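You operate a simulated robot arm through the tools that you are given. There is no shell and no other tool. Be economical: measure what you need, move in short steps, check, and stop when the job is done.

The job below is to be done with a simulated robot arm. You get a single attempt, and the scene is never put back.

## Task
Test the red memory stick and drop it in the tray that matches the result.
Fine: switch the tester on only with the stick in, and off before it comes out.

The check looks at the end state, three seconds after you hand in, the way a careful person would. Anything else that was tipped, shoved, dropped, spilled or broken makes it a failure.

## Robot
A 6-joint arm with a two-finger parallel gripper, fixed in place. Base frame: the origin is at the foot of the arm, x ahead of it, y to its left, z up; the work surface is at about z = 700. Readings come in mm, rad, newtons and seconds.
With the tool pointing down near the work surface it reaches from about 220 to 620 mm from the base axis. Its first joint turns from -1.152 to 1.152 rad. Payload 2.7 kg.
The TCP is the grasp point between the finger pads, 23 mm short of the fingertips. In the tool frame z runs along the fingers and y along their closing line. Largest opening 94 mm; finger width 38, thickness 10; the body of the gripper, 54 by 96 mm, starts 39 mm behind the TCP.
Orientation is told as [roll, pitch, yaw] about the base's x, y, z axes, in that order, counted from this pose: with the fingers straight down and closing along the base's y, the tool's x points along the base's -x, its y along +y and its z along -z.

## Interface
- The arm moves only by the tool drive_tool. Its arguments are lists of equal length, an entry for each row: "offset": the shift along the base's x, y, z in units of 20 mm (1.0 is 20 mm), a list of three; "rotation": the turn, a rotation vector about the base's x, y, z in units of 5 degrees (1.0 is 5 degrees), a list of three; "jaw": the closure in counts, from 0 (fully open) to 255 (shut). In form: {"offset": [[x, y, z], ...], "rotation": [[wx, wy, wz], ...], "jaw": [jaw, ...]}. A call has 1 to 8 rows; each row shifts and turns the commanded pose from where the row before left it. A call with a number of a shift or a turn outside -1 to 1 is refused whole. Each row takes 0.2 s and may step no farther than 50 mm and 0.15 rad from the row before; otherwise, or with a gripper value out of range, the whole call is refused. Where a pose cannot be reached the arm comes as near as it can. A force on the tool above 90 N (or 10 N above the force at the start of the call, whichever is more), or a blocked arm, ends the call early, and 0.2 s more pass. Each finger travels about 45 mm/s and halts on what it meets, pressing with about 34 N; the grip force reading is that of the motor and also rises with nothing between the fingers. The clock runs only during rows and for 0.2 s after the last one: add rows that do not move to give the fingers time. It gives the time, the measured TCP pose, the force on the tool (base axes), the opening and the grip force at its end, in the units of the frame above (readings bear some noise), with the torque about the TCP (base axes, N m) and any sound that the robot's microphone picked up.
- Cameras (640 x 400 px; columns grow to the right, rows downward): "scene" is fixed at [62.3, -431.1, 1390.5]; the picture's right is [0.86, -0.51, 0.00], its down [-0.35, -0.60, -0.72] and it looks along [0.36, 0.62, -0.70] (base axes); focal length 347 px, centre (320, 200). "wrist" rides on the gripper at [86, 16, -74] in the tool frame; the picture's right is [-0.18, 0.98, 0.00], its down [-0.58, -0.11, -0.81] and it looks along [-0.79, -0.15, 0.59] (tool axes); focal length 243 px, centre (320, 200). There is no depth. A picture from a camera that has moved, and an enlarged one, comes with that camera's place and axes in the base frame and with its lens.
- capture(camera): a new picture of that camera. No time passes.
- inspect(camera, box): a new picture of the part [left, top, right, bottom] of that camera's present view, enlarged. No time passes.
- close_job(): hands the job in; it is judged then, once.

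Go step by step. Nothing tells you positions but the pictures and the camera data: compare them with the known pose of the tool, close in by small moves and look again before you grip or let go. The budget is 120 turns and 76 pictures, counting those below and the enlarged ones. Unless the task says otherwise, let go and move clear before handing in, and close with one line.

The tools are called after "Request:" as a command line: name --argument value ..., lists and objects as JSON in quotes. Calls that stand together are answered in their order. drive_tool: Moves the arm, as the interface text tells. Its arguments: {"type":"object","properties":{"offset":{"type":"array","items":{"type":"array","items":{"type":"number"}}},"rotation":{"type":"array","items":{"type":"array","items":{"type":"number"}}},"jaw":{"type":"array","items":{"type":"number"}}},"required":["offset","rotation","jaw"]} The other tools are called the same way: capture (camera) takes a picture; inspect (camera, box) takes an enlarged picture of a part of a camera's view; close_job () hands the job in.

At the start:

```text
time_s: 0.0
ee_pos: [405.3, 191.7, 1025.2]
tool_rot: [-0.001, -0.001, 0.0]
ft_force: [-0.6, -1.0, -0.4]
torque: [-0.01, -0.03, -0.01]
grip_width: 94.1
finger_force: 0.0
```

scene: 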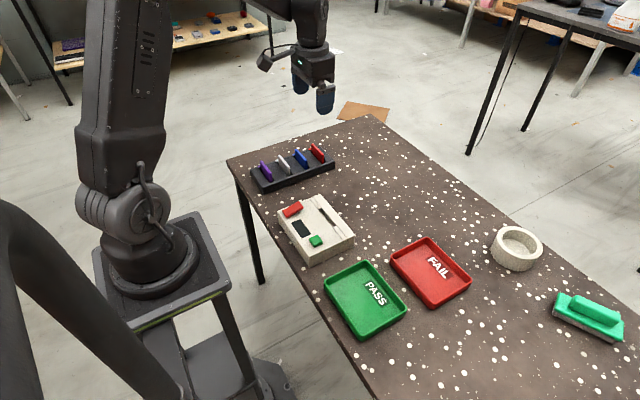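
wrist: 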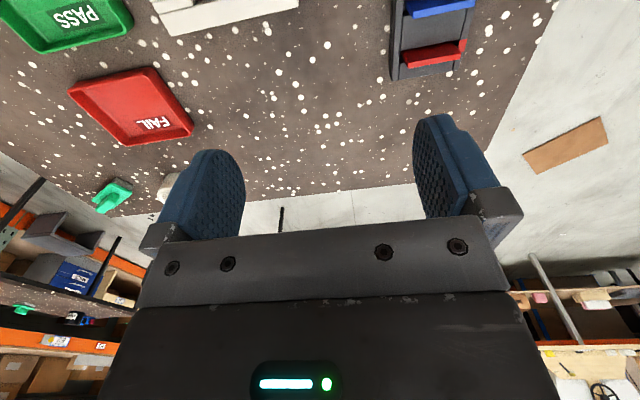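

I see a rack with four sticks (red at the far right end), a tester with a slot, a red and a green button, and PASS and FAIL trays. I'll enlarge the rack and the tester to measure them.

Request:
inspect --camera "scene" --box '[240, 130, 350, 200]'

Request:
inspect --camera "scene" --box '[265, 185, 365, 270]'

Request:
inspect --camera "wrist" --box '[360, 0, 520, 100]'

```text
5.71 times, centred on (295, 165) of scene
camera zoom: at [62.3, -431.1, 1390.5], right [0.86, -0.51, 0.0], down [-0.35, -0.6, -0.72], along [0.36, 0.62, -0.7], focal length 1983 px, centre (463, 400)
```

zoom: 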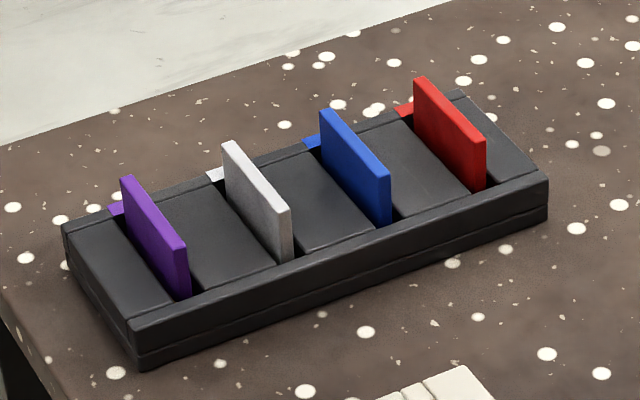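

```text
4.71 times, centred on (315, 228) of scene
camera zoom: at [62.3, -431.1, 1390.5], right [0.86, -0.51, 0.0], down [-0.35, -0.6, -0.72], along [0.36, 0.62, -0.7], focal length 1633 px, centre (344, 71)
```

zoom: 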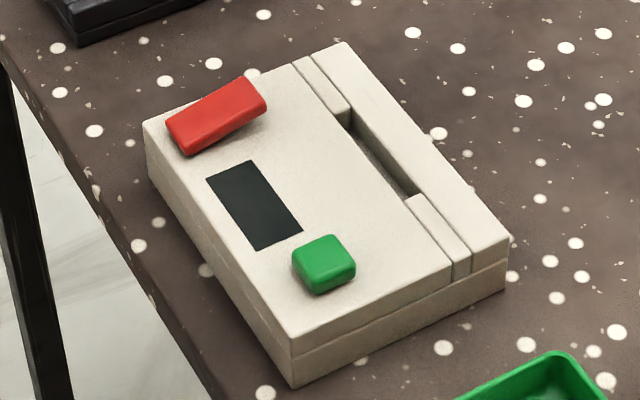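

```text
4.00 times, centred on (440, 50) of wrist
camera zoom: at [320.0, 208.2, 1100.4], right [0.18, 0.98, 0.0], down [0.58, -0.11, 0.81], along [0.79, -0.15, -0.59], focal length 970 px, centre (-160, 800)
```

zoom: 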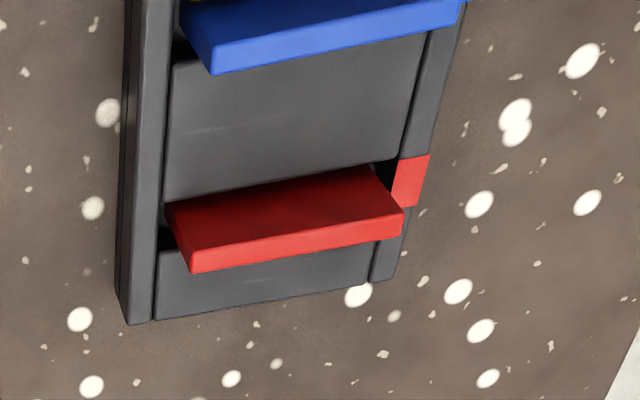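

The red stick stands along y at about (500, 333) with its top near z 754, and the tester slot runs along y near x 379. I'll move back over the tester first to see its controls.

Request:
drive_tool --offset '[[-0.875, -0.77, -0.6], [-0.875, -0.77, -0.6], [-0.875, -0.77, -0.6], [-0.875, -0.77, -0.6], [-0.875, -0.77, -0.6], [-0.875, -0.77, -0.6], [0, 0, 0]]' --rotation '[[0, 0, 0], [0, 0, 0], [0, 0, 0], [0, 0, 0], [0, 0, 0], [0, 0, 0], [0, 0, 0]]' --jaw '[0, 0, 0, 0, 0, 0, 0]'

Request:
capture --camera "wrist"

```text
time_s: 1.6
ee_pos: [301.5, 99.4, 953.7]
tool_rot: [0.0, 0.001, 0.0]
ft_force: [-0.4, -0.6, 0.0]
torque: [-0.01, 0.0, -0.01]
grip_width: 93.9
finger_force: 0.1
```

```text
70 pictures are left
camera wrist: at [215.4, 115.9, 1028.8], right [0.18, 0.98, 0.0], down [0.58, -0.11, 0.81], along [0.79, -0.15, -0.59], focal length 243 px, centre (320, 200)
```

wrist: 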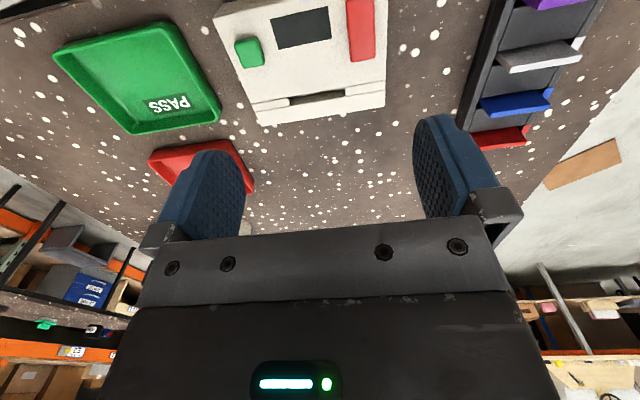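

Request:
inspect --camera "wrist" --box '[200, 0, 400, 125]'

Request:
inspect --camera "wrist" --box '[450, 0, 610, 150]'

```text
3.20 times, centred on (300, 62) of wrist
camera zoom: at [215.4, 115.9, 1028.8], right [0.18, 0.98, 0.0], down [0.58, -0.11, 0.81], along [0.79, -0.15, -0.59], focal length 776 px, centre (384, 640)
```

zoom: 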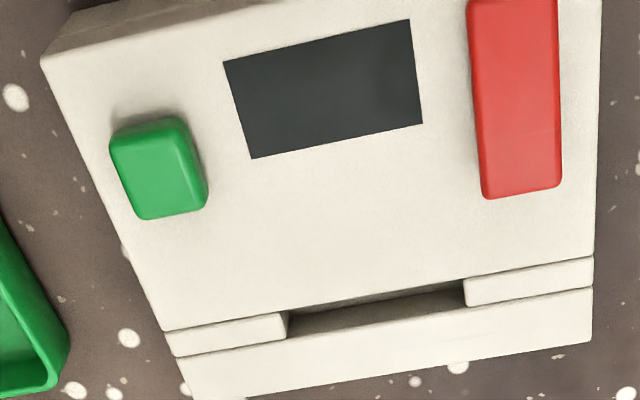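

```text
2.67 times, centred on (530, 75) of wrist
camera zoom: at [215.4, 115.9, 1028.8], right [0.18, 0.98, 0.0], down [0.58, -0.11, 0.81], along [0.79, -0.15, -0.59], focal length 647 px, centre (-240, 533)
```

zoom: 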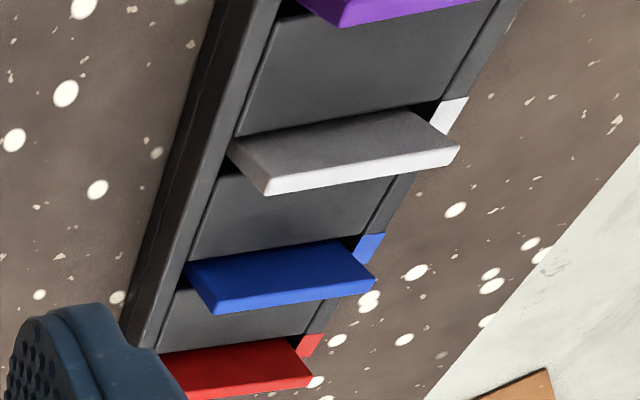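

The tester top is at about z 740 with the slot centred at (384, 82). The red piece looks like a rocker and the green one a push button, so I'll zoom in on both.

Request:
inspect --camera "scene" --box '[276, 195, 324, 225]'

Request:
inspect --camera "scene" --box '[300, 190, 364, 255]'

```text
13.33 times, centred on (300, 210) of scene
camera zoom: at [62.3, -431.1, 1390.5], right [0.86, -0.51, 0.0], down [-0.35, -0.6, -0.72], along [0.36, 0.62, -0.7], focal length 4627 px, centre (587, 67)
```

zoom: 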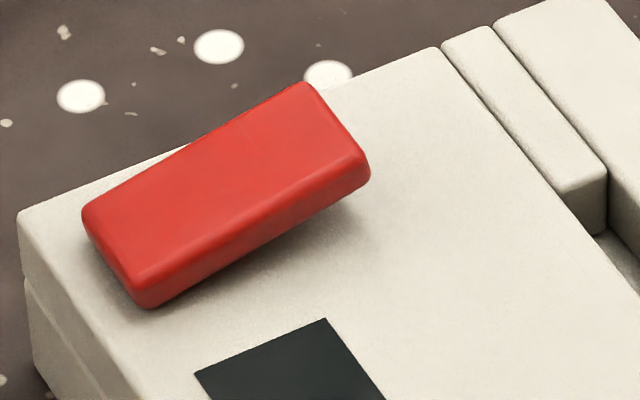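

```text
6.15 times, centred on (332, 222) of scene
camera zoom: at [62.3, -431.1, 1390.5], right [0.86, -0.51, 0.0], down [-0.35, -0.6, -0.72], along [0.36, 0.62, -0.7], focal length 2136 px, centre (246, 62)
```

zoom: 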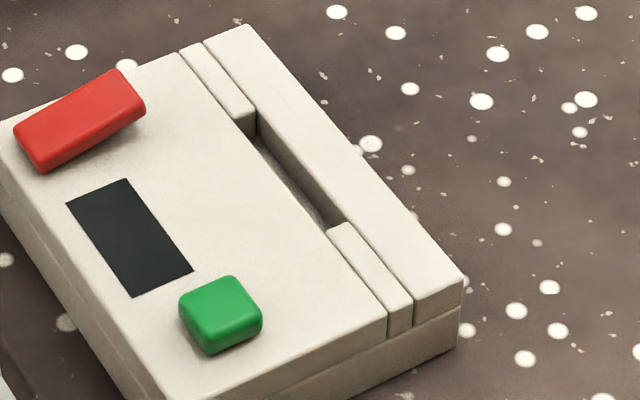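

The rocker sits at y≈142 with its +x end (x≈340) raised, so the tester is off and the display is dark. Next I turn the tool 90° so the fingers close along x, and move above the red stick.

Request:
drive_tool --offset '[[0.551, 0.649, 0], [0.551, 0.649, 0], [0.551, 0.649, 0], [0.551, 0.649, 0], [0.551, 0.649, 0], [0.551, 0.649, 0], [0.551, 0.649, 0], [0.551, 0.649, 0]]' --rotation '[[0, 0, 1], [0, 0, 1], [0, 0, 1], [0, 0, 1], [0, 0, 1], [0, 0, 1], [0, 0, 1], [0, 0, 1]]' --jaw '[0, 0, 0, 0, 0, 0, 0, 0]'

Request:
drive_tool --offset '[[0.551, 0.649, -0.288], [0.551, 0.649, -0.288], [0.551, 0.649, -0.288], [0.551, 0.649, -0.288], [0.551, 0.649, -0.288], [0.551, 0.649, -0.288], [0.551, 0.649, -0.288], [0.551, 0.649, -0.288]]' --rotation '[[0, 0, 1], [0, 0, 1], [0, 0, 1], [0, 0, 1], [0, 0, 1], [0, 0, 1], [0, 0, 1], [0, 0, 1]]' --jaw '[0, 0, 0, 0, 0, 0, 0, 0]'

Request:
drive_tool --offset '[[0.551, 0.649, -0.288], [0.551, 0.649, -0.288], [0, 0, 0], [0, 0, 0]]' --rotation '[[0, 0, 1], [0, 0, 1], [0, 0, 0], [0, 0, 0]]' --jaw '[150, 150, 150, 150]'

Request:
capture --camera "wrist"

Request:
capture --camera "scene"

```text
time_s: 3.4
ee_pos: [389.6, 202.8, 953.9]
tool_rot: [0.001, -0.002, 0.701]
ft_force: [0.3, 0.1, -0.2]
torque: [0.0, 0.01, 0.01]
grip_width: 93.9
finger_force: 0.2
```

```text
time_s: 5.2
ee_pos: [477.1, 306.4, 907.1]
tool_rot: [0.0, 0.0, 1.398]
ft_force: [-0.2, 0.2, 0.2]
torque: [-0.01, 0.0, -0.03]
grip_width: 93.7
finger_force: 0.1
```

```text
time_s: 6.2
ee_pos: [497.7, 332.9, 895.8]
tool_rot: [0.001, -0.001, 1.571]
ft_force: [0.9, -0.3, 0.5]
torque: [-0.02, -0.01, 0.01]
grip_width: 38.5
finger_force: 0.1
```

```text
65 pictures are left
camera wrist: at [483.6, 246.7, 970.7], right [-0.98, 0.18, 0.0], down [0.11, 0.58, 0.81], along [0.15, 0.79, -0.59], focal length 243 px, centre (320, 200)
```

wrist: 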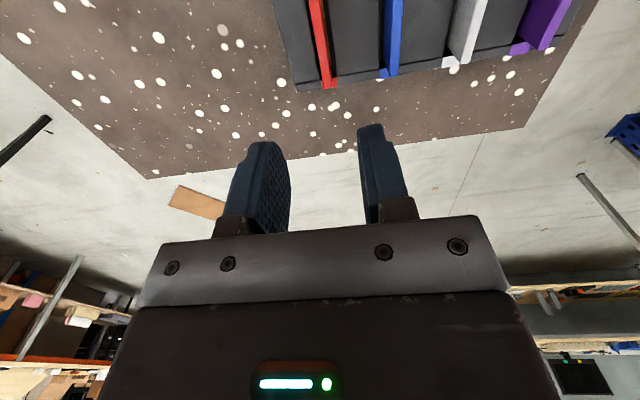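

```text
64 pictures are left
```

scene: 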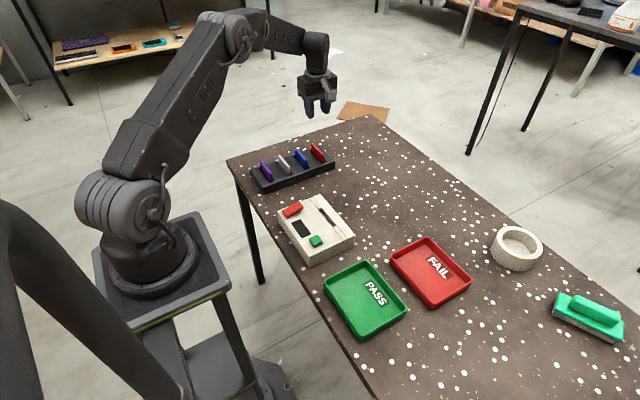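

The tool is above the rack with the fingers closing along x. I'll enlarge the view to refine the stick's x.

Request:
inspect --camera "wrist" --box '[260, 0, 420, 100]'

```text
4.00 times, centred on (340, 50) of wrist
camera zoom: at [483.6, 246.7, 970.7], right [-0.98, 0.18, 0.0], down [0.11, 0.58, 0.81], along [0.15, 0.79, -0.59], focal length 970 px, centre (240, 800)
```

zoom: 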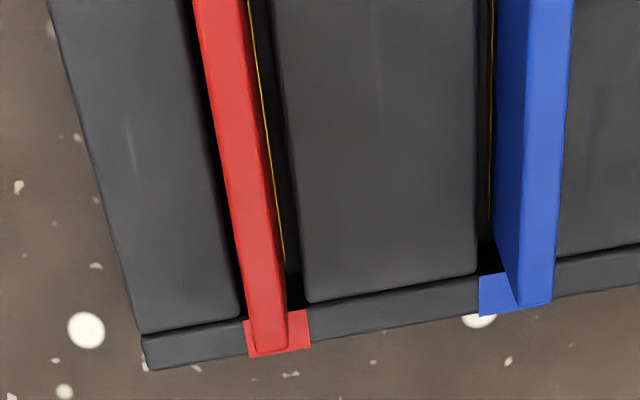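

The stick is centred at x≈498 with blue well clear, and the rack top is at about z 724. I'll descend with a 38 mm opening.

Request:
drive_tool --offset '[[0.02, 0, -0.95], [0, 0, -0.95], [0, 0, -0.95], [0, 0, -0.95], [0, 0, -0.95], [0, 0, -0.95], [0, 0, -0.95], [0, 0, 0]]' --rotation '[[0, 0, 0], [0, 0, 0], [0, 0, 0], [0, 0, 0], [0, 0, 0], [0, 0, 0], [0, 0, 0], [0, 0, 0]]' --jaw '[150, 150, 150, 150, 150, 150, 150, 150]'

Request:
inspect --camera "scene" --box '[260, 100, 370, 200]'

Request:
capture --camera "wrist"

```text
time_s: 8.0
ee_pos: [498.3, 333.9, 762.2]
tool_rot: [0.0, -0.001, 1.573]
ft_force: [-0.5, -0.2, 0.6]
torque: [0.02, -0.01, 0.0]
grip_width: 38.7
finger_force: 0.2
```

```text
4.00 times, centred on (315, 150) of scene
camera zoom: at [62.3, -431.1, 1390.5], right [0.86, -0.51, 0.0], down [-0.35, -0.6, -0.72], along [0.36, 0.62, -0.7], focal length 1388 px, centre (340, 400)
```

zoom: 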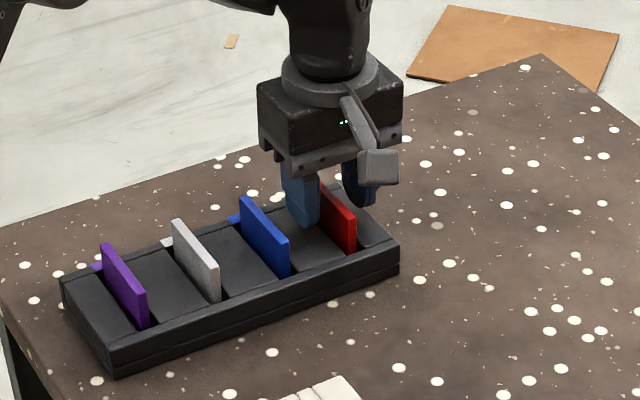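

```text
61 pictures are left
camera wrist: at [483.9, 247.2, 837.6], right [-0.98, 0.18, 0.0], down [0.11, 0.58, 0.81], along [0.15, 0.79, -0.59], focal length 243 px, centre (320, 200)
```

wrist: 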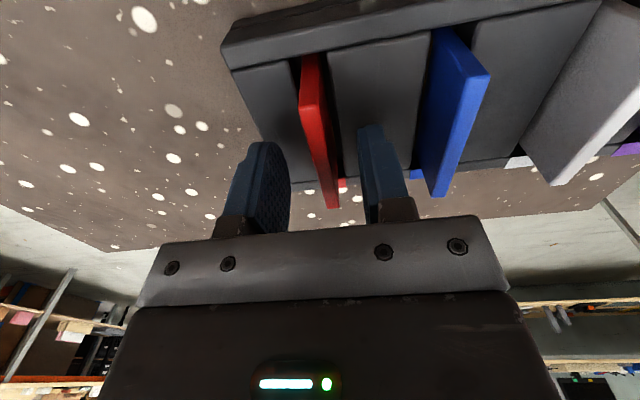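

The stick lies between the fingers. I'll lower about 10 mm more and close.

Request:
drive_tool --offset '[[0, -0.05, -0.25], [0, 0, -0.25], [0, 0, 0], [0, 0, 0], [0, 0, 0], [0, 0, 0], [0, 0, 0], [0, 0, 0]]' --rotation '[[0, 0, 0], [0, 0, 0], [0, 0, 0], [0, 0, 0], [0, 0, 0], [0, 0, 0], [0, 0, 0], [0, 0, 0]]' --jaw '[150, 150, 150, 255, 255, 255, 255, 255]'

Request:
inspect --camera "wrist" --box '[220, 30, 500, 230]'

```text
time_s: 9.8
ee_pos: [498.5, 333.8, 753.2]
tool_rot: [-0.001, -0.003, 1.572]
ft_force: [0.0, 3.7, 6.8]
torque: [-0.03, 0.0, -0.04]
grip_width: 7.1
finger_force: 33.9
```

```text
2.00 times, centred on (360, 130) of wrist
camera zoom: at [484.0, 246.5, 827.8], right [-0.98, 0.18, 0.0], down [0.11, 0.58, 0.81], along [0.15, 0.79, -0.59], focal length 485 px, centre (240, 340)
```

zoom: 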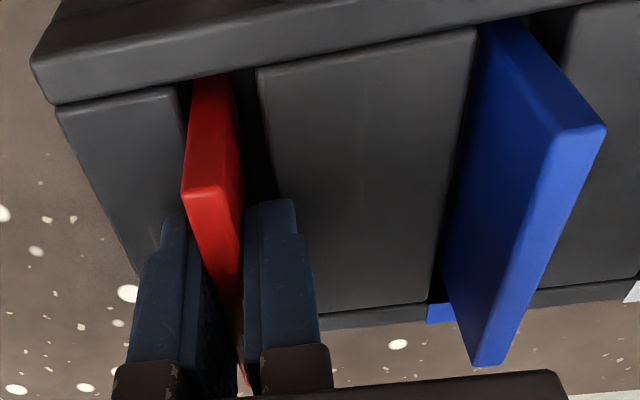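

The stick is gripped at 7 mm. I'll lift it straight up out of the rack.

Request:
drive_tool --offset '[[0, 0, 0.3], [0, 0, 0.5], [0, 0, 0.5], [0, 0, 0.7], [0, 0, 1], [0, 0, 1], [0, 0, 1], [0, 0, 0]]' --rotation '[[0, 0, 0], [0, 0, 0], [0, 0, 0], [0, 0, 0], [0, 0, 0], [0, 0, 0], [0, 0, 0], [0, 0, 0]]' --jaw '[255, 255, 255, 255, 255, 255, 255, 255]'

Request:
capture --camera "wrist"

Request:
inspect --camera "scene" --box '[260, 60, 370, 200]'

```text
time_s: 11.6
ee_pos: [498.9, 333.2, 852.8]
tool_rot: [-0.001, -0.001, 1.57]
ft_force: [-0.5, -0.4, -0.1]
torque: [0.0, 0.0, -0.02]
grip_width: 6.8
finger_force: 34.6
```

```text
59 pictures are left
camera wrist: at [483.2, 246.2, 927.5], right [-0.98, 0.18, 0.0], down [0.11, 0.58, 0.81], along [0.15, 0.79, -0.59], focal length 243 px, centre (320, 200)
```

wrist: 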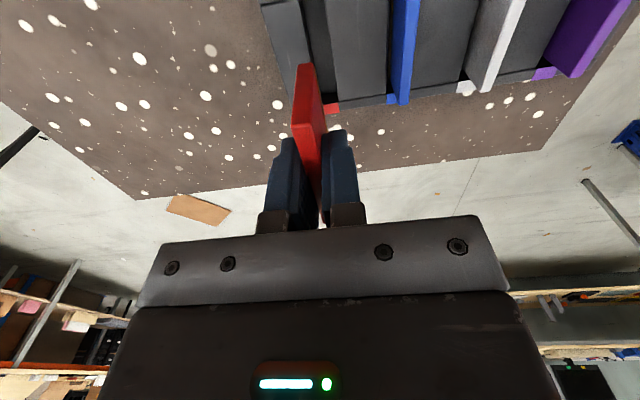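

```text
2.86 times, centred on (315, 130) of scene
camera zoom: at [62.3, -431.1, 1390.5], right [0.86, -0.51, 0.0], down [-0.35, -0.6, -0.72], along [0.36, 0.62, -0.7], focal length 992 px, centre (334, 400)
```

zoom: 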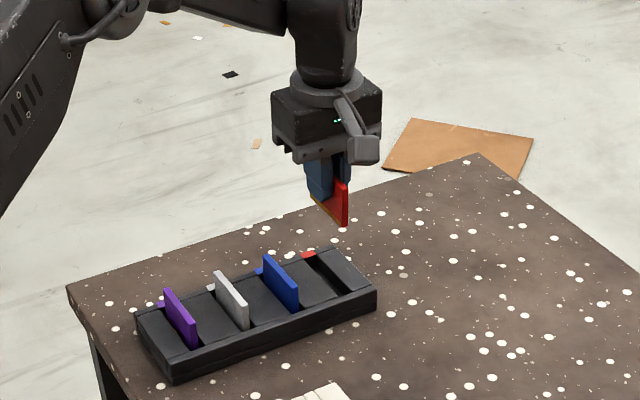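

The stick is out and the rack hasn't moved. I'll look at how far it extends below the fingers.

Request:
inspect --camera "scene" --box '[300, 90, 350, 140]'

Request:
inspect --camera "wrist" --box '[260, 40, 380, 140]'

```text
8.00 times, centred on (325, 115) of scene
camera zoom: at [62.3, -431.1, 1390.5], right [0.86, -0.51, 0.0], down [-0.35, -0.6, -0.72], along [0.36, 0.62, -0.7], focal length 2776 px, centre (280, 880)
```

zoom: 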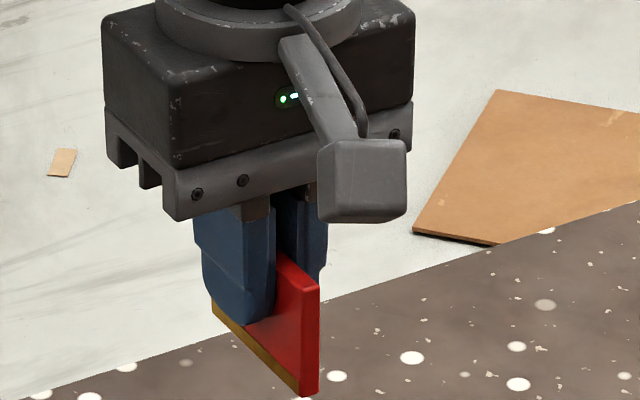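

```text
4.00 times, centred on (320, 90) of wrist
camera zoom: at [483.2, 246.2, 927.5], right [-0.98, 0.18, 0.0], down [0.11, 0.58, 0.81], along [0.15, 0.79, -0.59], focal length 970 px, centre (320, 640)
```

zoom: 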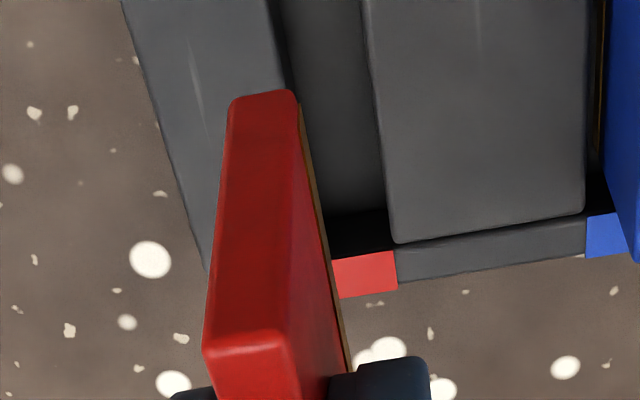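

The stick is about 45 mm tall with a gold contact at its bottom edge, about 41 mm below the TCP. I'll carry it above the tester slot at this height.

Request:
drive_tool --offset '[[-0.36, -0.783, 0], [-0.36, -0.783, 0], [-0.36, -0.783, 0], [-0.36, -0.783, 0], [-0.36, -0.783, 0], [-0.36, -0.783, 0], [-0.36, -0.783, 0], [-0.36, -0.783, 0]]' --rotation '[[0, 0, 0], [0, 0, 0], [0, 0, 0], [0, 0, 0], [0, 0, 0], [0, 0, 0], [0, 0, 0], [0, 0, 0]]' --jaw '[255, 255, 255, 255, 255, 255, 255, 255]'

Request:
drive_tool --offset '[[-0.36, -0.783, 0], [-0.36, -0.783, 0], [-0.36, -0.783, 0], [-0.36, -0.783, 0], [-0.36, -0.783, 0], [-0.36, -0.783, 0], [-0.36, -0.783, 0], [-0.36, -0.783, 0]]' --rotation '[[0, 0, 0], [0, 0, 0], [0, 0, 0], [0, 0, 0], [0, 0, 0], [0, 0, 0], [0, 0, 0], [0, 0, 0]]' --jaw '[255, 255, 255, 255, 255, 255, 255, 255]'

Request:
drive_tool --offset '[[0, 0, -0.75], [0, 0, -0.75], [0, 0, 0]]' --rotation '[[0, 0, 0], [0, 0, 0], [0, 0, 0]]' --jaw '[255, 255, 255]'

Request:
capture --camera "wrist"

Request:
inspect --camera "scene" --box '[260, 140, 380, 270]'

```text
time_s: 13.4
ee_pos: [440.6, 206.0, 852.1]
tool_rot: [0.0, 0.001, 1.572]
ft_force: [-0.4, 0.1, 0.4]
torque: [-0.01, 0.03, -0.02]
grip_width: 7.2
finger_force: 33.7
```

```text
time_s: 15.2
ee_pos: [385.0, 81.9, 853.4]
tool_rot: [0.001, -0.001, 1.57]
ft_force: [-0.2, 0.2, 0.0]
torque: [-0.01, 0.01, -0.01]
grip_width: 6.9
finger_force: 34.0
```

```text
time_s: 16.0
ee_pos: [385.2, 80.9, 823.1]
tool_rot: [0.001, -0.001, 1.571]
ft_force: [0.0, 0.2, -0.8]
torque: [0.0, 0.03, 0.03]
grip_width: 6.9
finger_force: 33.9
```

```text
55 pictures are left
camera wrist: at [368.9, -5.0, 897.3], right [-0.98, 0.18, 0.0], down [0.11, 0.58, 0.81], along [0.15, 0.79, -0.59], focal length 243 px, centre (320, 200)
```

wrist: 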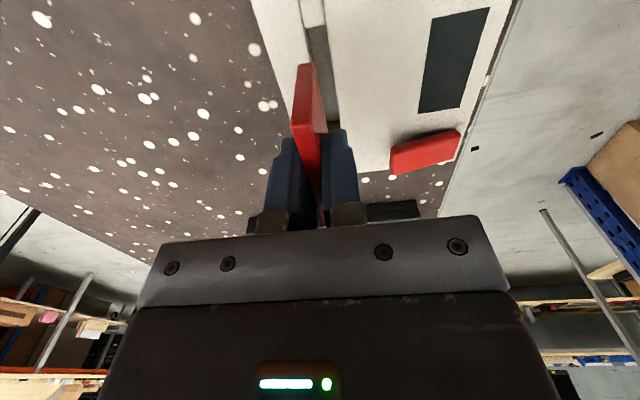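

```text
3.08 times, centred on (320, 205) of scene
camera zoom: at [62.3, -431.1, 1390.5], right [0.86, -0.51, 0.0], down [-0.35, -0.6, -0.72], along [0.36, 0.62, -0.7], focal length 1068 px, centre (320, 185)
```

zoom: 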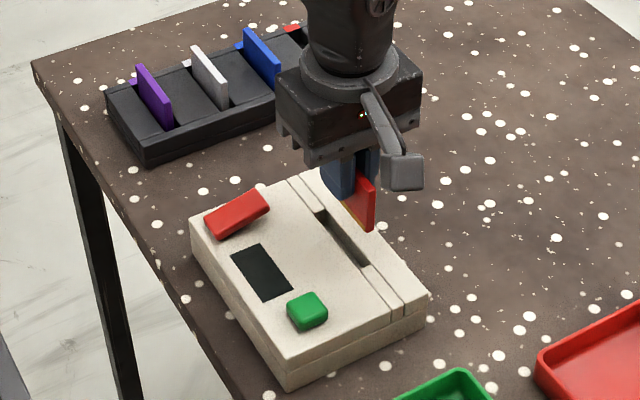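

The stick hovers about 40 mm above the slot. I'll enlarge to refine the alignment.

Request:
inspect --camera "wrist" --box '[260, 0, 380, 130]'

Request:
inspect --camera "scene" --box '[310, 190, 360, 250]'

```text
3.08 times, centred on (320, 65) of wrist
camera zoom: at [368.9, -5.0, 897.3], right [-0.98, 0.18, 0.0], down [0.11, 0.58, 0.81], along [0.15, 0.79, -0.59], focal length 746 px, centre (320, 615)
```

zoom: 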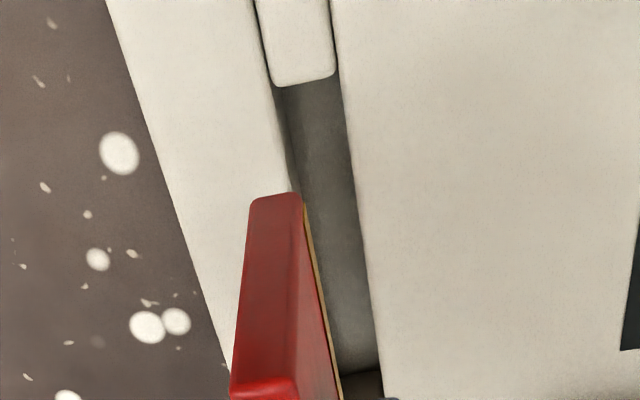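

```text
6.67 times, centred on (335, 220) of scene
camera zoom: at [62.3, -431.1, 1390.5], right [0.86, -0.51, 0.0], down [-0.35, -0.6, -0.72], along [0.36, 0.62, -0.7], focal length 2314 px, centre (220, 67)
```

zoom: 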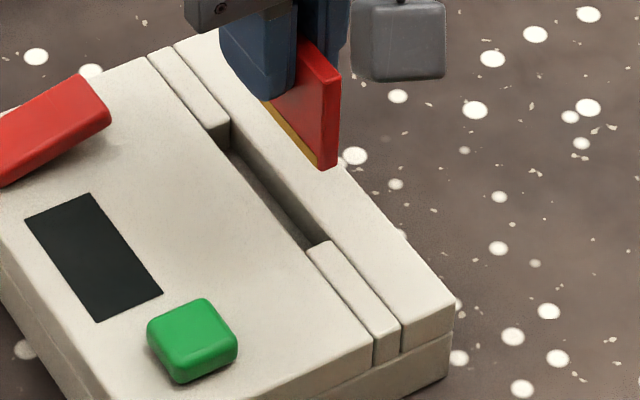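

The stick looks about 2–4 mm too far +x and slightly too far -y. I'll shift, go lower and compare again up close.

Request:
drive_tool --offset '[[-0.13, 0.08, 0], [0, 0, -0.75], [0, 0, -0.75], [0, 0, 0]]' --rotation '[[0, 0, 0], [0, 0, 0], [0, 0, 0], [0, 0, 0]]' --jaw '[255, 255, 255, 255]'

Request:
inspect --camera "wrist" --box '[260, 0, 380, 130]'

Request:
inspect --camera "scene" --box '[310, 190, 360, 250]'

```text
time_s: 17.0
ee_pos: [380.0, 83.6, 792.0]
tool_rot: [-0.001, 0.0, 1.572]
ft_force: [0.2, 0.8, -0.8]
torque: [0.0, -0.01, 0.02]
grip_width: 6.8
finger_force: 33.9
```

```text
3.08 times, centred on (320, 65) of wrist
camera zoom: at [365.9, -3.2, 867.4], right [-0.98, 0.18, 0.0], down [0.11, 0.58, 0.81], along [0.15, 0.79, -0.59], focal length 746 px, centre (320, 615)
```

zoom: 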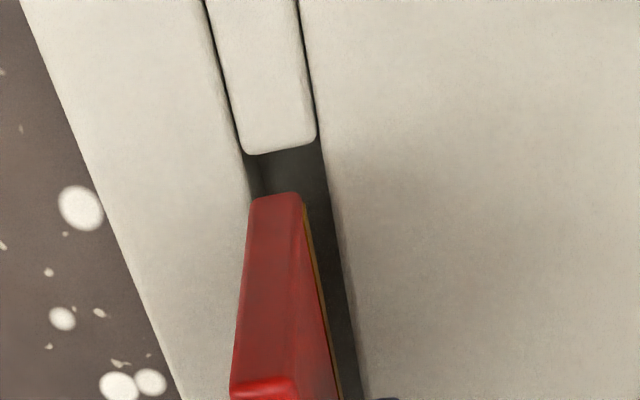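

```text
6.67 times, centred on (335, 220) of scene
camera zoom: at [62.3, -431.1, 1390.5], right [0.86, -0.51, 0.0], down [-0.35, -0.6, -0.72], along [0.36, 0.62, -0.7], focal length 2314 px, centre (220, 67)
```

zoom: 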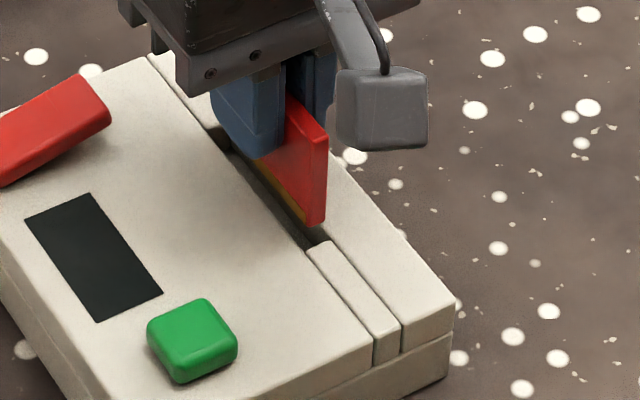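

The alignment is within about 1 mm in both views, against a slot clearance of about 2 mm. I'll lower in small steps and watch the force.

Request:
drive_tool --offset '[[-0.01, 0, -0.3], [0, 0, -0.3], [0, 0, -0.2], [0, 0, 0]]' --rotation '[[0, 0, 0], [0, 0, 0], [0, 0, 0], [0, 0, 0]]' --jaw '[255, 255, 255, 255]'

Request:
inspect --camera "wrist" --box '[260, 0, 380, 130]'

Request:
inspect --camera "scene" --box '[310, 190, 360, 250]'

```text
time_s: 18.0
ee_pos: [380.8, 82.3, 775.4]
tool_rot: [0.001, 0.001, 1.571]
ft_force: [-0.5, 0.3, -1.0]
torque: [0.01, 0.02, 0.02]
grip_width: 7.0
finger_force: 34.4
```

```text
3.08 times, centred on (320, 65) of wrist
camera zoom: at [365.9, -3.8, 851.1], right [-0.98, 0.18, 0.0], down [0.11, 0.58, 0.81], along [0.15, 0.79, -0.59], focal length 746 px, centre (320, 615)
```

zoom: 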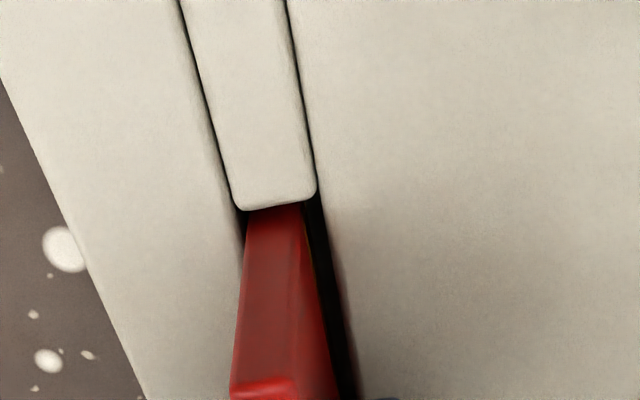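

```text
6.67 times, centred on (335, 220) of scene
camera zoom: at [62.3, -431.1, 1390.5], right [0.86, -0.51, 0.0], down [-0.35, -0.6, -0.72], along [0.36, 0.62, -0.7], focal length 2314 px, centre (220, 67)
```

zoom: 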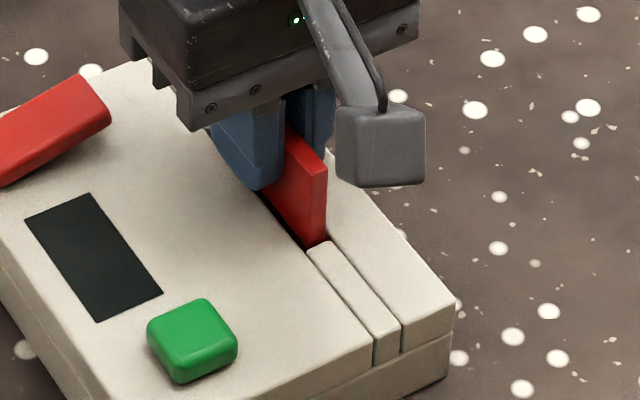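

The stick has entered the slot, closer to the +x wall. I'll nudge it -x and continue down gently.

Request:
drive_tool --offset '[[-0.04, 0, -0.1], [0, 0, -0.15], [0, 0, -0.15], [0, 0, 0]]' --rotation '[[0, 0, 0], [0, 0, 0], [0, 0, 0], [0, 0, 0]]' --jaw '[255, 255, 255, 255]'

Request:
inspect --camera "wrist" --box '[260, 0, 380, 130]'

Request:
inspect --camera "scene" --box '[310, 190, 360, 250]'

```text
time_s: 19.0
ee_pos: [380.1, 82.4, 768.1]
tool_rot: [-0.001, 0.0, 1.571]
ft_force: [0.3, 0.4, 0.2]
torque: [-0.01, 0.01, 0.02]
grip_width: 6.9
finger_force: 33.5
```

```text
3.08 times, centred on (320, 65) of wrist
camera zoom: at [365.0, -3.5, 843.5], right [-0.98, 0.18, 0.0], down [0.11, 0.58, 0.81], along [0.15, 0.79, -0.59], focal length 746 px, centre (320, 615)
```

zoom: 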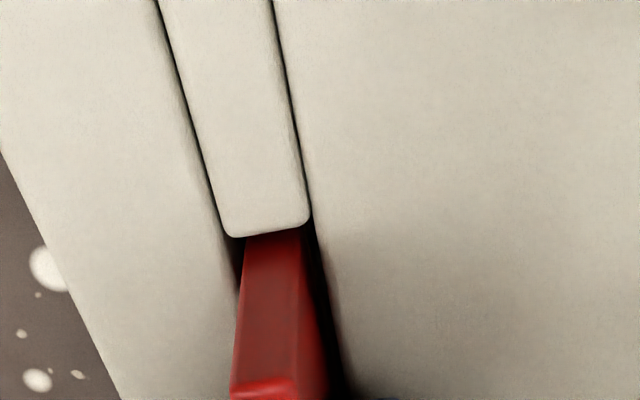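

```text
6.67 times, centred on (335, 220) of scene
camera zoom: at [62.3, -431.1, 1390.5], right [0.86, -0.51, 0.0], down [-0.35, -0.6, -0.72], along [0.36, 0.62, -0.7], focal length 2314 px, centre (220, 67)
```

zoom: 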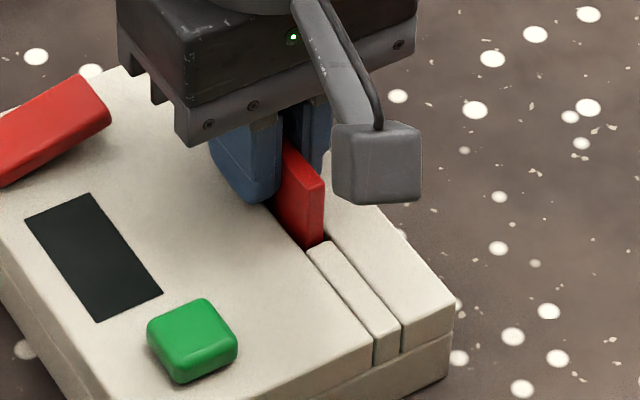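

No resistance yet, and the tips are about 5 mm above the tester top. I'll lower another 4 mm in fine steps.

Request:
drive_tool --offset '[[0, 0, -0.1], [0, 0, -0.1], [0, 0, 0]]' --rotation '[[0, 0, 0], [0, 0, 0], [0, 0, 0]]' --jaw '[255, 255, 255]'

Request:
inspect --camera "scene" --box '[310, 190, 360, 250]'

```text
time_s: 19.8
ee_pos: [380.3, 83.0, 768.8]
tool_rot: [-0.001, 0.001, 1.571]
ft_force: [-21.9, -9.0, 75.4]
torque: [-0.56, 0.73, 0.07]
grip_width: 6.8
finger_force: 34.0
```

```text
6.67 times, centred on (335, 220) of scene
camera zoom: at [60.9, -431.4, 1390.4], right [0.86, -0.51, 0.0], down [-0.35, -0.6, -0.72], along [0.36, 0.62, -0.7], focal length 2314 px, centre (220, 67)
```

zoom: 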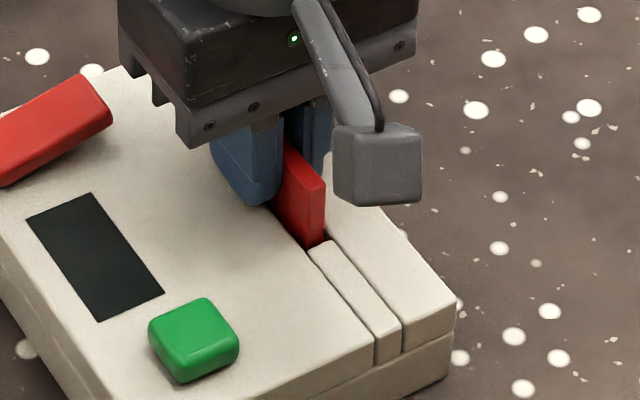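

It bottomed out, with 75 N upward on the tool, so the stick is seated. I'll relieve the load, then open slightly.

Request:
drive_tool --offset '[[0, 0, 0.17], [0, 0, 0]]' --rotation '[[0, 0, 0], [0, 0, 0]]' --jaw '[255, 255]'

```text
time_s: 20.4
ee_pos: [380.6, 83.2, 768.2]
tool_rot: [-0.003, 0.0, 1.571]
ft_force: [-7.2, -4.3, 25.1]
torque: [-0.29, 0.22, -0.01]
grip_width: 7.2
finger_force: 33.8
```

Request:
drive_tool --offset '[[0, 0, 0.06], [0, 0, 0], [0, 0, 0], [0, 0, 0], [0, 0, 0]]' --rotation '[[0, 0, 0], [0, 0, 0], [0, 0, 0], [0, 0, 0], [0, 0, 0]]' --jaw '[255, 255, 190, 170, 170]'

Request:
inspect --camera "scene" --box '[310, 190, 360, 250]'

Request:
inspect --camera "wrist" --box '[240, 0, 400, 170]'

```text
time_s: 21.6
ee_pos: [380.2, 82.5, 769.7]
tool_rot: [0.001, 0.0, 1.571]
ft_force: [0.1, -0.2, -0.2]
torque: [-0.02, -0.03, 0.0]
grip_width: 31.4
finger_force: 0.0
```

```text
6.67 times, centred on (335, 220) of scene
camera zoom: at [62.3, -431.1, 1390.5], right [0.86, -0.51, 0.0], down [-0.35, -0.6, -0.72], along [0.36, 0.62, -0.7], focal length 2314 px, centre (220, 67)
```

zoom: 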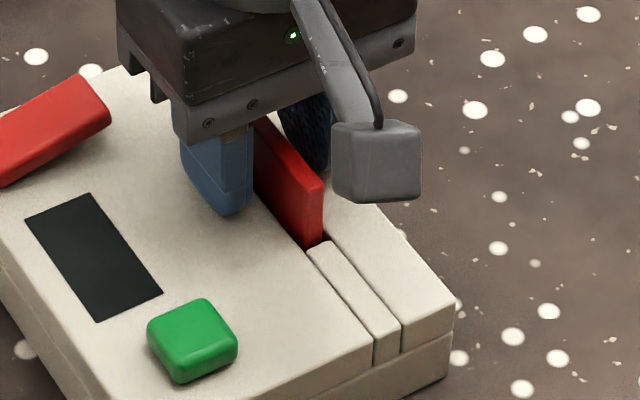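

```text
2.35 times, centred on (320, 85) of wrist
camera zoom: at [364.9, -3.5, 844.2], right [-0.98, 0.18, 0.0], down [0.11, 0.58, 0.81], along [0.15, 0.79, -0.59], focal length 571 px, centre (320, 471)
```

zoom: 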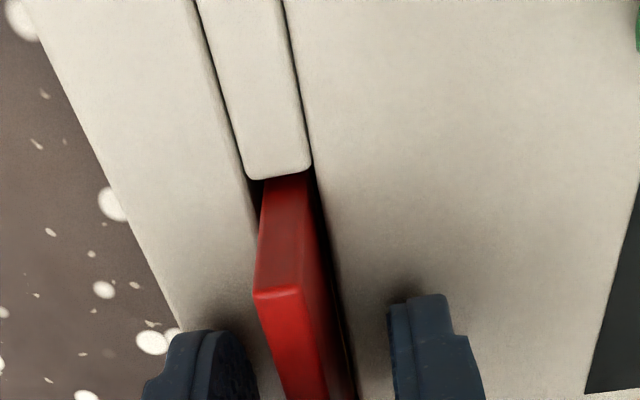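

The stick stands seated and released. I'll rise, close the fingers and hover above the raised (+x) end of the rocker.

Request:
drive_tool --offset '[[0, 0, 0.8], [0, 0, 1], [0, 0, 1], [-0.77, 1, 0], [-0.77, 1, 0], [-0.76, 0.97, 0], [0, 0, 0], [0, 0, 0]]' --rotation '[[0, 0, 0], [0, 0, 0], [0, 0, 0], [0, 0, 0], [0, 0, 0], [0, 0, 0], [0, 0, 0], [0, 0, 0]]' --jaw '[170, 170, 170, 255, 255, 255, 255, 255]'

Request:
capture --camera "wrist"

Request:
inspect --camera "scene" --box '[260, 140, 380, 270]'

```text
time_s: 23.4
ee_pos: [334.5, 142.1, 824.4]
tool_rot: [-0.001, 0.001, 1.571]
ft_force: [-0.3, -0.5, 0.1]
torque: [-0.03, 0.0, 0.0]
grip_width: 0.0
finger_force: 34.2
```

```text
42 pictures are left
camera wrist: at [318.6, 56.0, 900.0], right [-0.98, 0.18, 0.0], down [0.11, 0.58, 0.81], along [0.15, 0.79, -0.59], focal length 243 px, centre (320, 200)
```

wrist: 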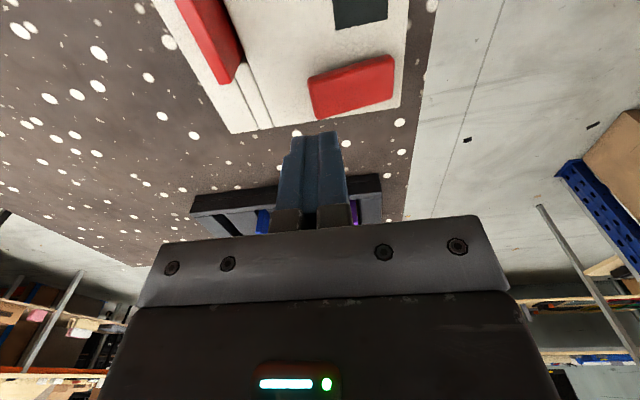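

```text
3.08 times, centred on (320, 205) of scene
camera zoom: at [62.3, -431.1, 1390.5], right [0.86, -0.51, 0.0], down [-0.35, -0.6, -0.72], along [0.36, 0.62, -0.7], focal length 1068 px, centre (320, 185)
```

zoom: 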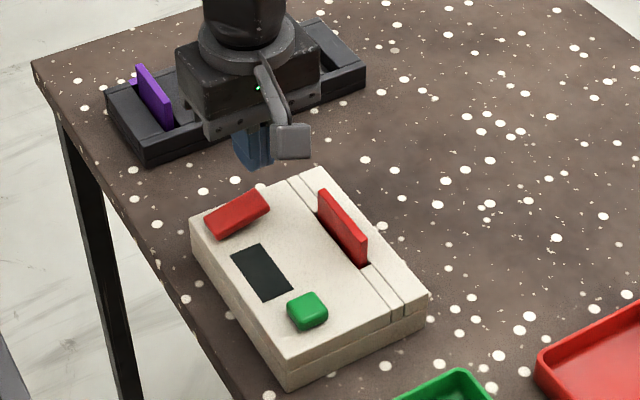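

The closed tips are above the rocker's raised end. I'll descend close, then press in small steps.

Request:
drive_tool --offset '[[-0.15, -0.05, -1], [0, 0, -0.9], [0, 0, -0.2], [0, 0, -0.2], [0, 0, 0]]' --rotation '[[0, 0, 0], [0, 0, 0], [0, 0, 0], [0, 0, 0], [0, 0, 0]]' --jaw '[255, 255, 255, 255, 255]'

Request:
inspect --camera "scene" --box '[270, 170, 350, 250]'

```text
time_s: 24.6
ee_pos: [331.0, 141.6, 782.7]
tool_rot: [-0.002, 0.0, 1.57]
ft_force: [-15.2, -12.5, 76.4]
torque: [-0.52, 1.08, 0.03]
grip_width: 0.0
finger_force: 34.4
```

```text
5.00 times, centred on (310, 210) of scene
camera zoom: at [61.2, -431.7, 1390.3], right [0.86, -0.51, 0.0], down [-0.35, -0.6, -0.72], along [0.36, 0.62, -0.7], focal length 1735 px, centre (370, 150)
```

zoom: 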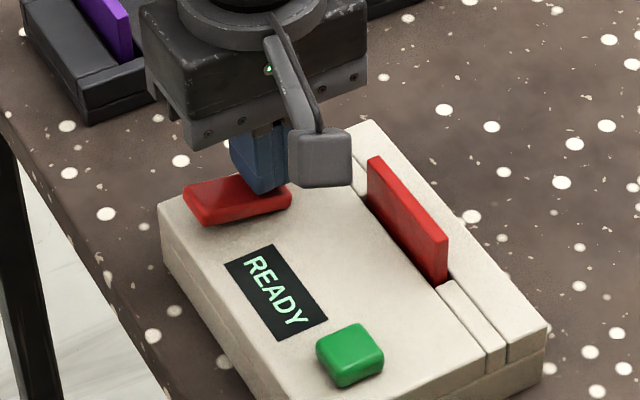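

The tester now shows READY. I'll lift off and go look at the green button from nearby.

Request:
drive_tool --offset '[[0, 0, 1], [0, 0, 1], [0, 0, 0.8], [-0.25, -1, 0], [-0.25, -1, 0], [-0.25, -1, 0], [0, -1, 0], [0, -1, 0]]' --rotation '[[0, 0, 0], [0, 0, 0], [0, 0, 0], [0, 0, 0], [0, 0, 0], [0, 0, 0], [0, 0, 0], [0, 0, 0]]' --jaw '[255, 255, 255, 255, 255, 255, 255, 255]'

Request:
capture --camera "wrist"

Request:
inspect --camera "scene" --box '[260, 160, 370, 270]'

```text
time_s: 26.4
ee_pos: [315.4, 41.4, 834.9]
tool_rot: [0.0, 0.0, 1.571]
ft_force: [0.9, 1.0, 1.2]
torque: [0.01, -0.01, 0.02]
grip_width: 0.0
finger_force: 34.4
```

```text
39 pictures are left
camera wrist: at [300.6, -45.3, 909.8], right [-0.98, 0.18, 0.0], down [0.11, 0.58, 0.81], along [0.15, 0.79, -0.59], focal length 243 px, centre (320, 200)
```

wrist: 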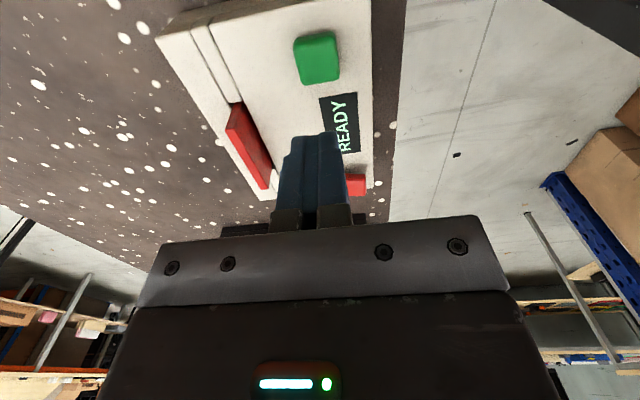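

```text
3.64 times, centred on (315, 215) of scene
camera zoom: at [62.3, -431.1, 1390.5], right [0.86, -0.51, 0.0], down [-0.35, -0.6, -0.72], along [0.36, 0.62, -0.7], focal length 1262 px, centre (338, 146)
```

zoom: 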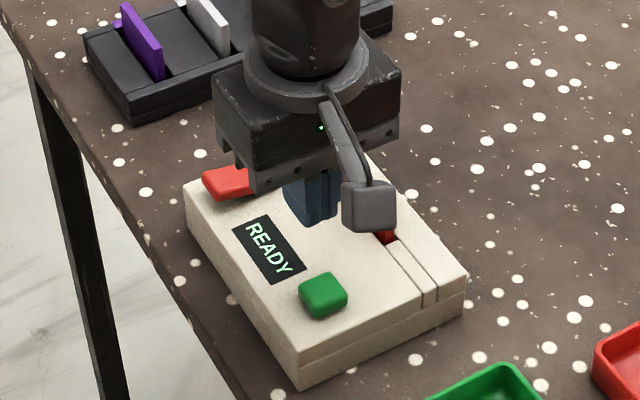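

The green button is centred at about (314, 21). I'll move above it and press gently.

Request:
drive_tool --offset '[[-0.03, -0.5, 0], [0, -0.5, 0], [0, 0, -1], [0, 0, -1], [0, 0, -0.5], [0, 0, -0.2], [0, 0, -0.15], [0, 0, 0]]' --rotation '[[0, 0, 0], [0, 0, 0], [0, 0, 0], [0, 0, 0], [0, 0, 0], [0, 0, 0], [0, 0, 0], [0, 0, 0]]' --jaw '[255, 255, 255, 255, 255, 255, 255, 255]'

Request:
inspect --camera "scene" --box '[260, 160, 370, 270]'

```text
time_s: 28.2
ee_pos: [314.9, 20.6, 777.0]
tool_rot: [0.0, 0.0, 1.571]
ft_force: [-0.5, 0.2, 2.6]
torque: [0.03, -0.02, 0.02]
grip_width: 0.0
finger_force: 34.2
heard: click
```

```text
3.64 times, centred on (315, 215) of scene
camera zoom: at [62.2, -431.1, 1390.5], right [0.86, -0.51, 0.0], down [-0.35, -0.6, -0.72], along [0.36, 0.62, -0.7], focal length 1262 px, centre (338, 146)
```

zoom: 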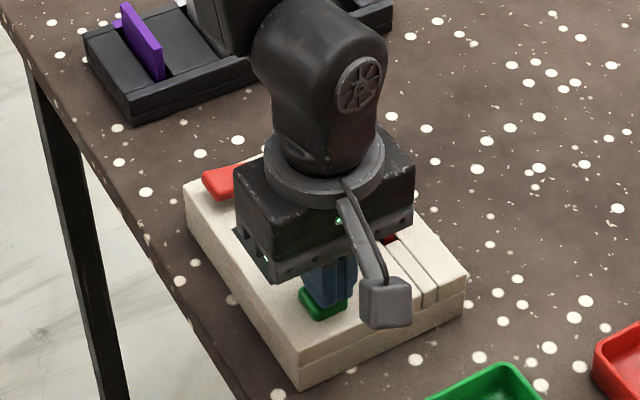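

The button clicked. I'll lift off straight up, back away in +y and read the display.

Request:
drive_tool --offset '[[0, 0, 1], [0, 0, 1], [0, 0, 0.85], [0, 1, 0], [0, 1, 0], [0, 1, 0], [0, 1, 0], [0, 1, 0]]' --rotation '[[0, 0, 0], [0, 0, 0], [0, 0, 0], [0, 0, 0], [0, 0, 0], [0, 0, 0], [0, 0, 0], [0, 0, 0]]' --jaw '[255, 255, 255, 255, 255, 255, 255, 255]'

Request:
inspect --camera "scene" --box '[260, 160, 370, 270]'

```text
time_s: 30.0
ee_pos: [316.9, 121.6, 835.0]
tool_rot: [0.002, 0.0, 1.57]
ft_force: [0.3, -0.5, -0.1]
torque: [0.01, -0.01, 0.0]
grip_width: 0.0
finger_force: 34.0
```

```text
3.64 times, centred on (315, 215) of scene
camera zoom: at [62.3, -431.1, 1390.5], right [0.86, -0.51, 0.0], down [-0.35, -0.6, -0.72], along [0.36, 0.62, -0.7], focal length 1262 px, centre (338, 146)
```

zoom: 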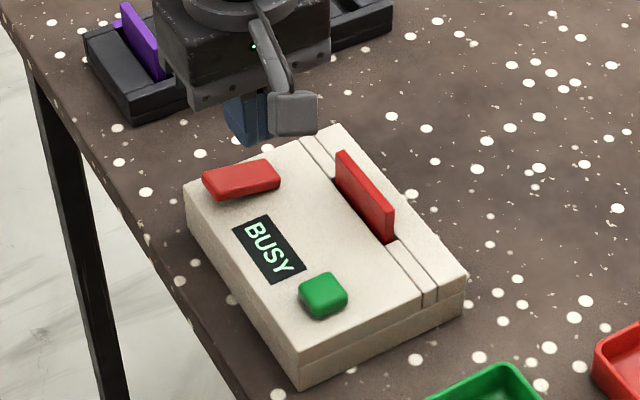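

The display reads BUSY. I'll wait while moving over the rocker's other (-x) end.

Request:
drive_tool --offset '[[-0.45, 0.5, 0], [-0.45, 0.5, 0], [0, 0, 0], [0, 0, 0], [0, 0, 0], [0, 0, 0], [0, 0, 0], [0, 0, 0]]' --rotation '[[0, 0, 0], [0, 0, 0], [0, 0, 0], [0, 0, 0], [0, 0, 0], [0, 0, 0], [0, 0, 0], [0, 0, 0]]' --jaw '[255, 255, 255, 255, 255, 255, 255, 255]'

Request:
drive_tool --offset '[[0, 0, 0], [0, 0, 0], [0, 0, 0], [0, 0, 0], [0, 0, 0], [0, 0, 0], [0, 0, 0], [0, 0, 0]]' --rotation '[[0, 0, 0], [0, 0, 0], [0, 0, 0], [0, 0, 0], [0, 0, 0], [0, 0, 0], [0, 0, 0], [0, 0, 0]]' --jaw '[255, 255, 255, 255, 255, 255, 255, 255]'

Request:
inspect --camera "scene" --box '[260, 160, 370, 270]'

Request:
capture --camera "wrist"

```text
time_s: 31.8
ee_pos: [298.3, 141.6, 834.5]
tool_rot: [0.0, -0.002, 1.573]
ft_force: [0.3, -0.3, -1.2]
torque: [0.01, 0.02, -0.02]
grip_width: 0.3
finger_force: 34.1
```

```text
time_s: 33.6
ee_pos: [297.2, 141.3, 834.6]
tool_rot: [0.001, 0.0, 1.57]
ft_force: [-0.4, 0.7, -0.5]
torque: [-0.02, 0.02, 0.0]
grip_width: 0.0
finger_force: 34.0
```

```text
3.64 times, centred on (315, 215) of scene
camera zoom: at [62.3, -431.1, 1390.5], right [0.86, -0.51, 0.0], down [-0.35, -0.6, -0.72], along [0.36, 0.62, -0.7], focal length 1262 px, centre (338, 146)
```

zoom: 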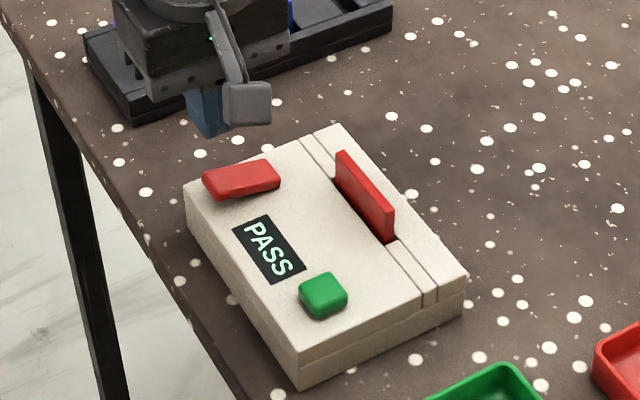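

```text
34 pictures are left
camera wrist: at [282.7, 55.4, 909.8], right [-0.98, 0.18, 0.0], down [0.11, 0.58, 0.81], along [0.15, 0.79, -0.59], focal length 243 px, centre (320, 200)
```

wrist: 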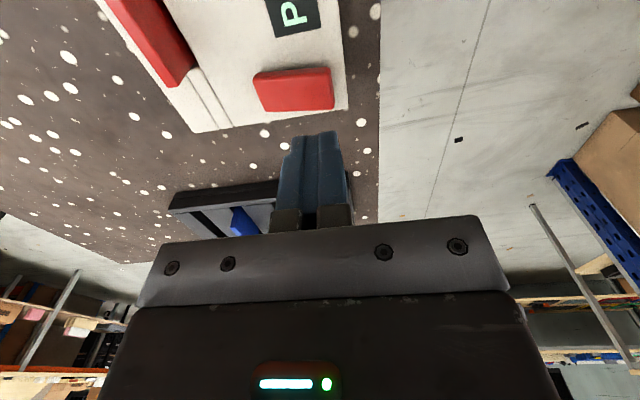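

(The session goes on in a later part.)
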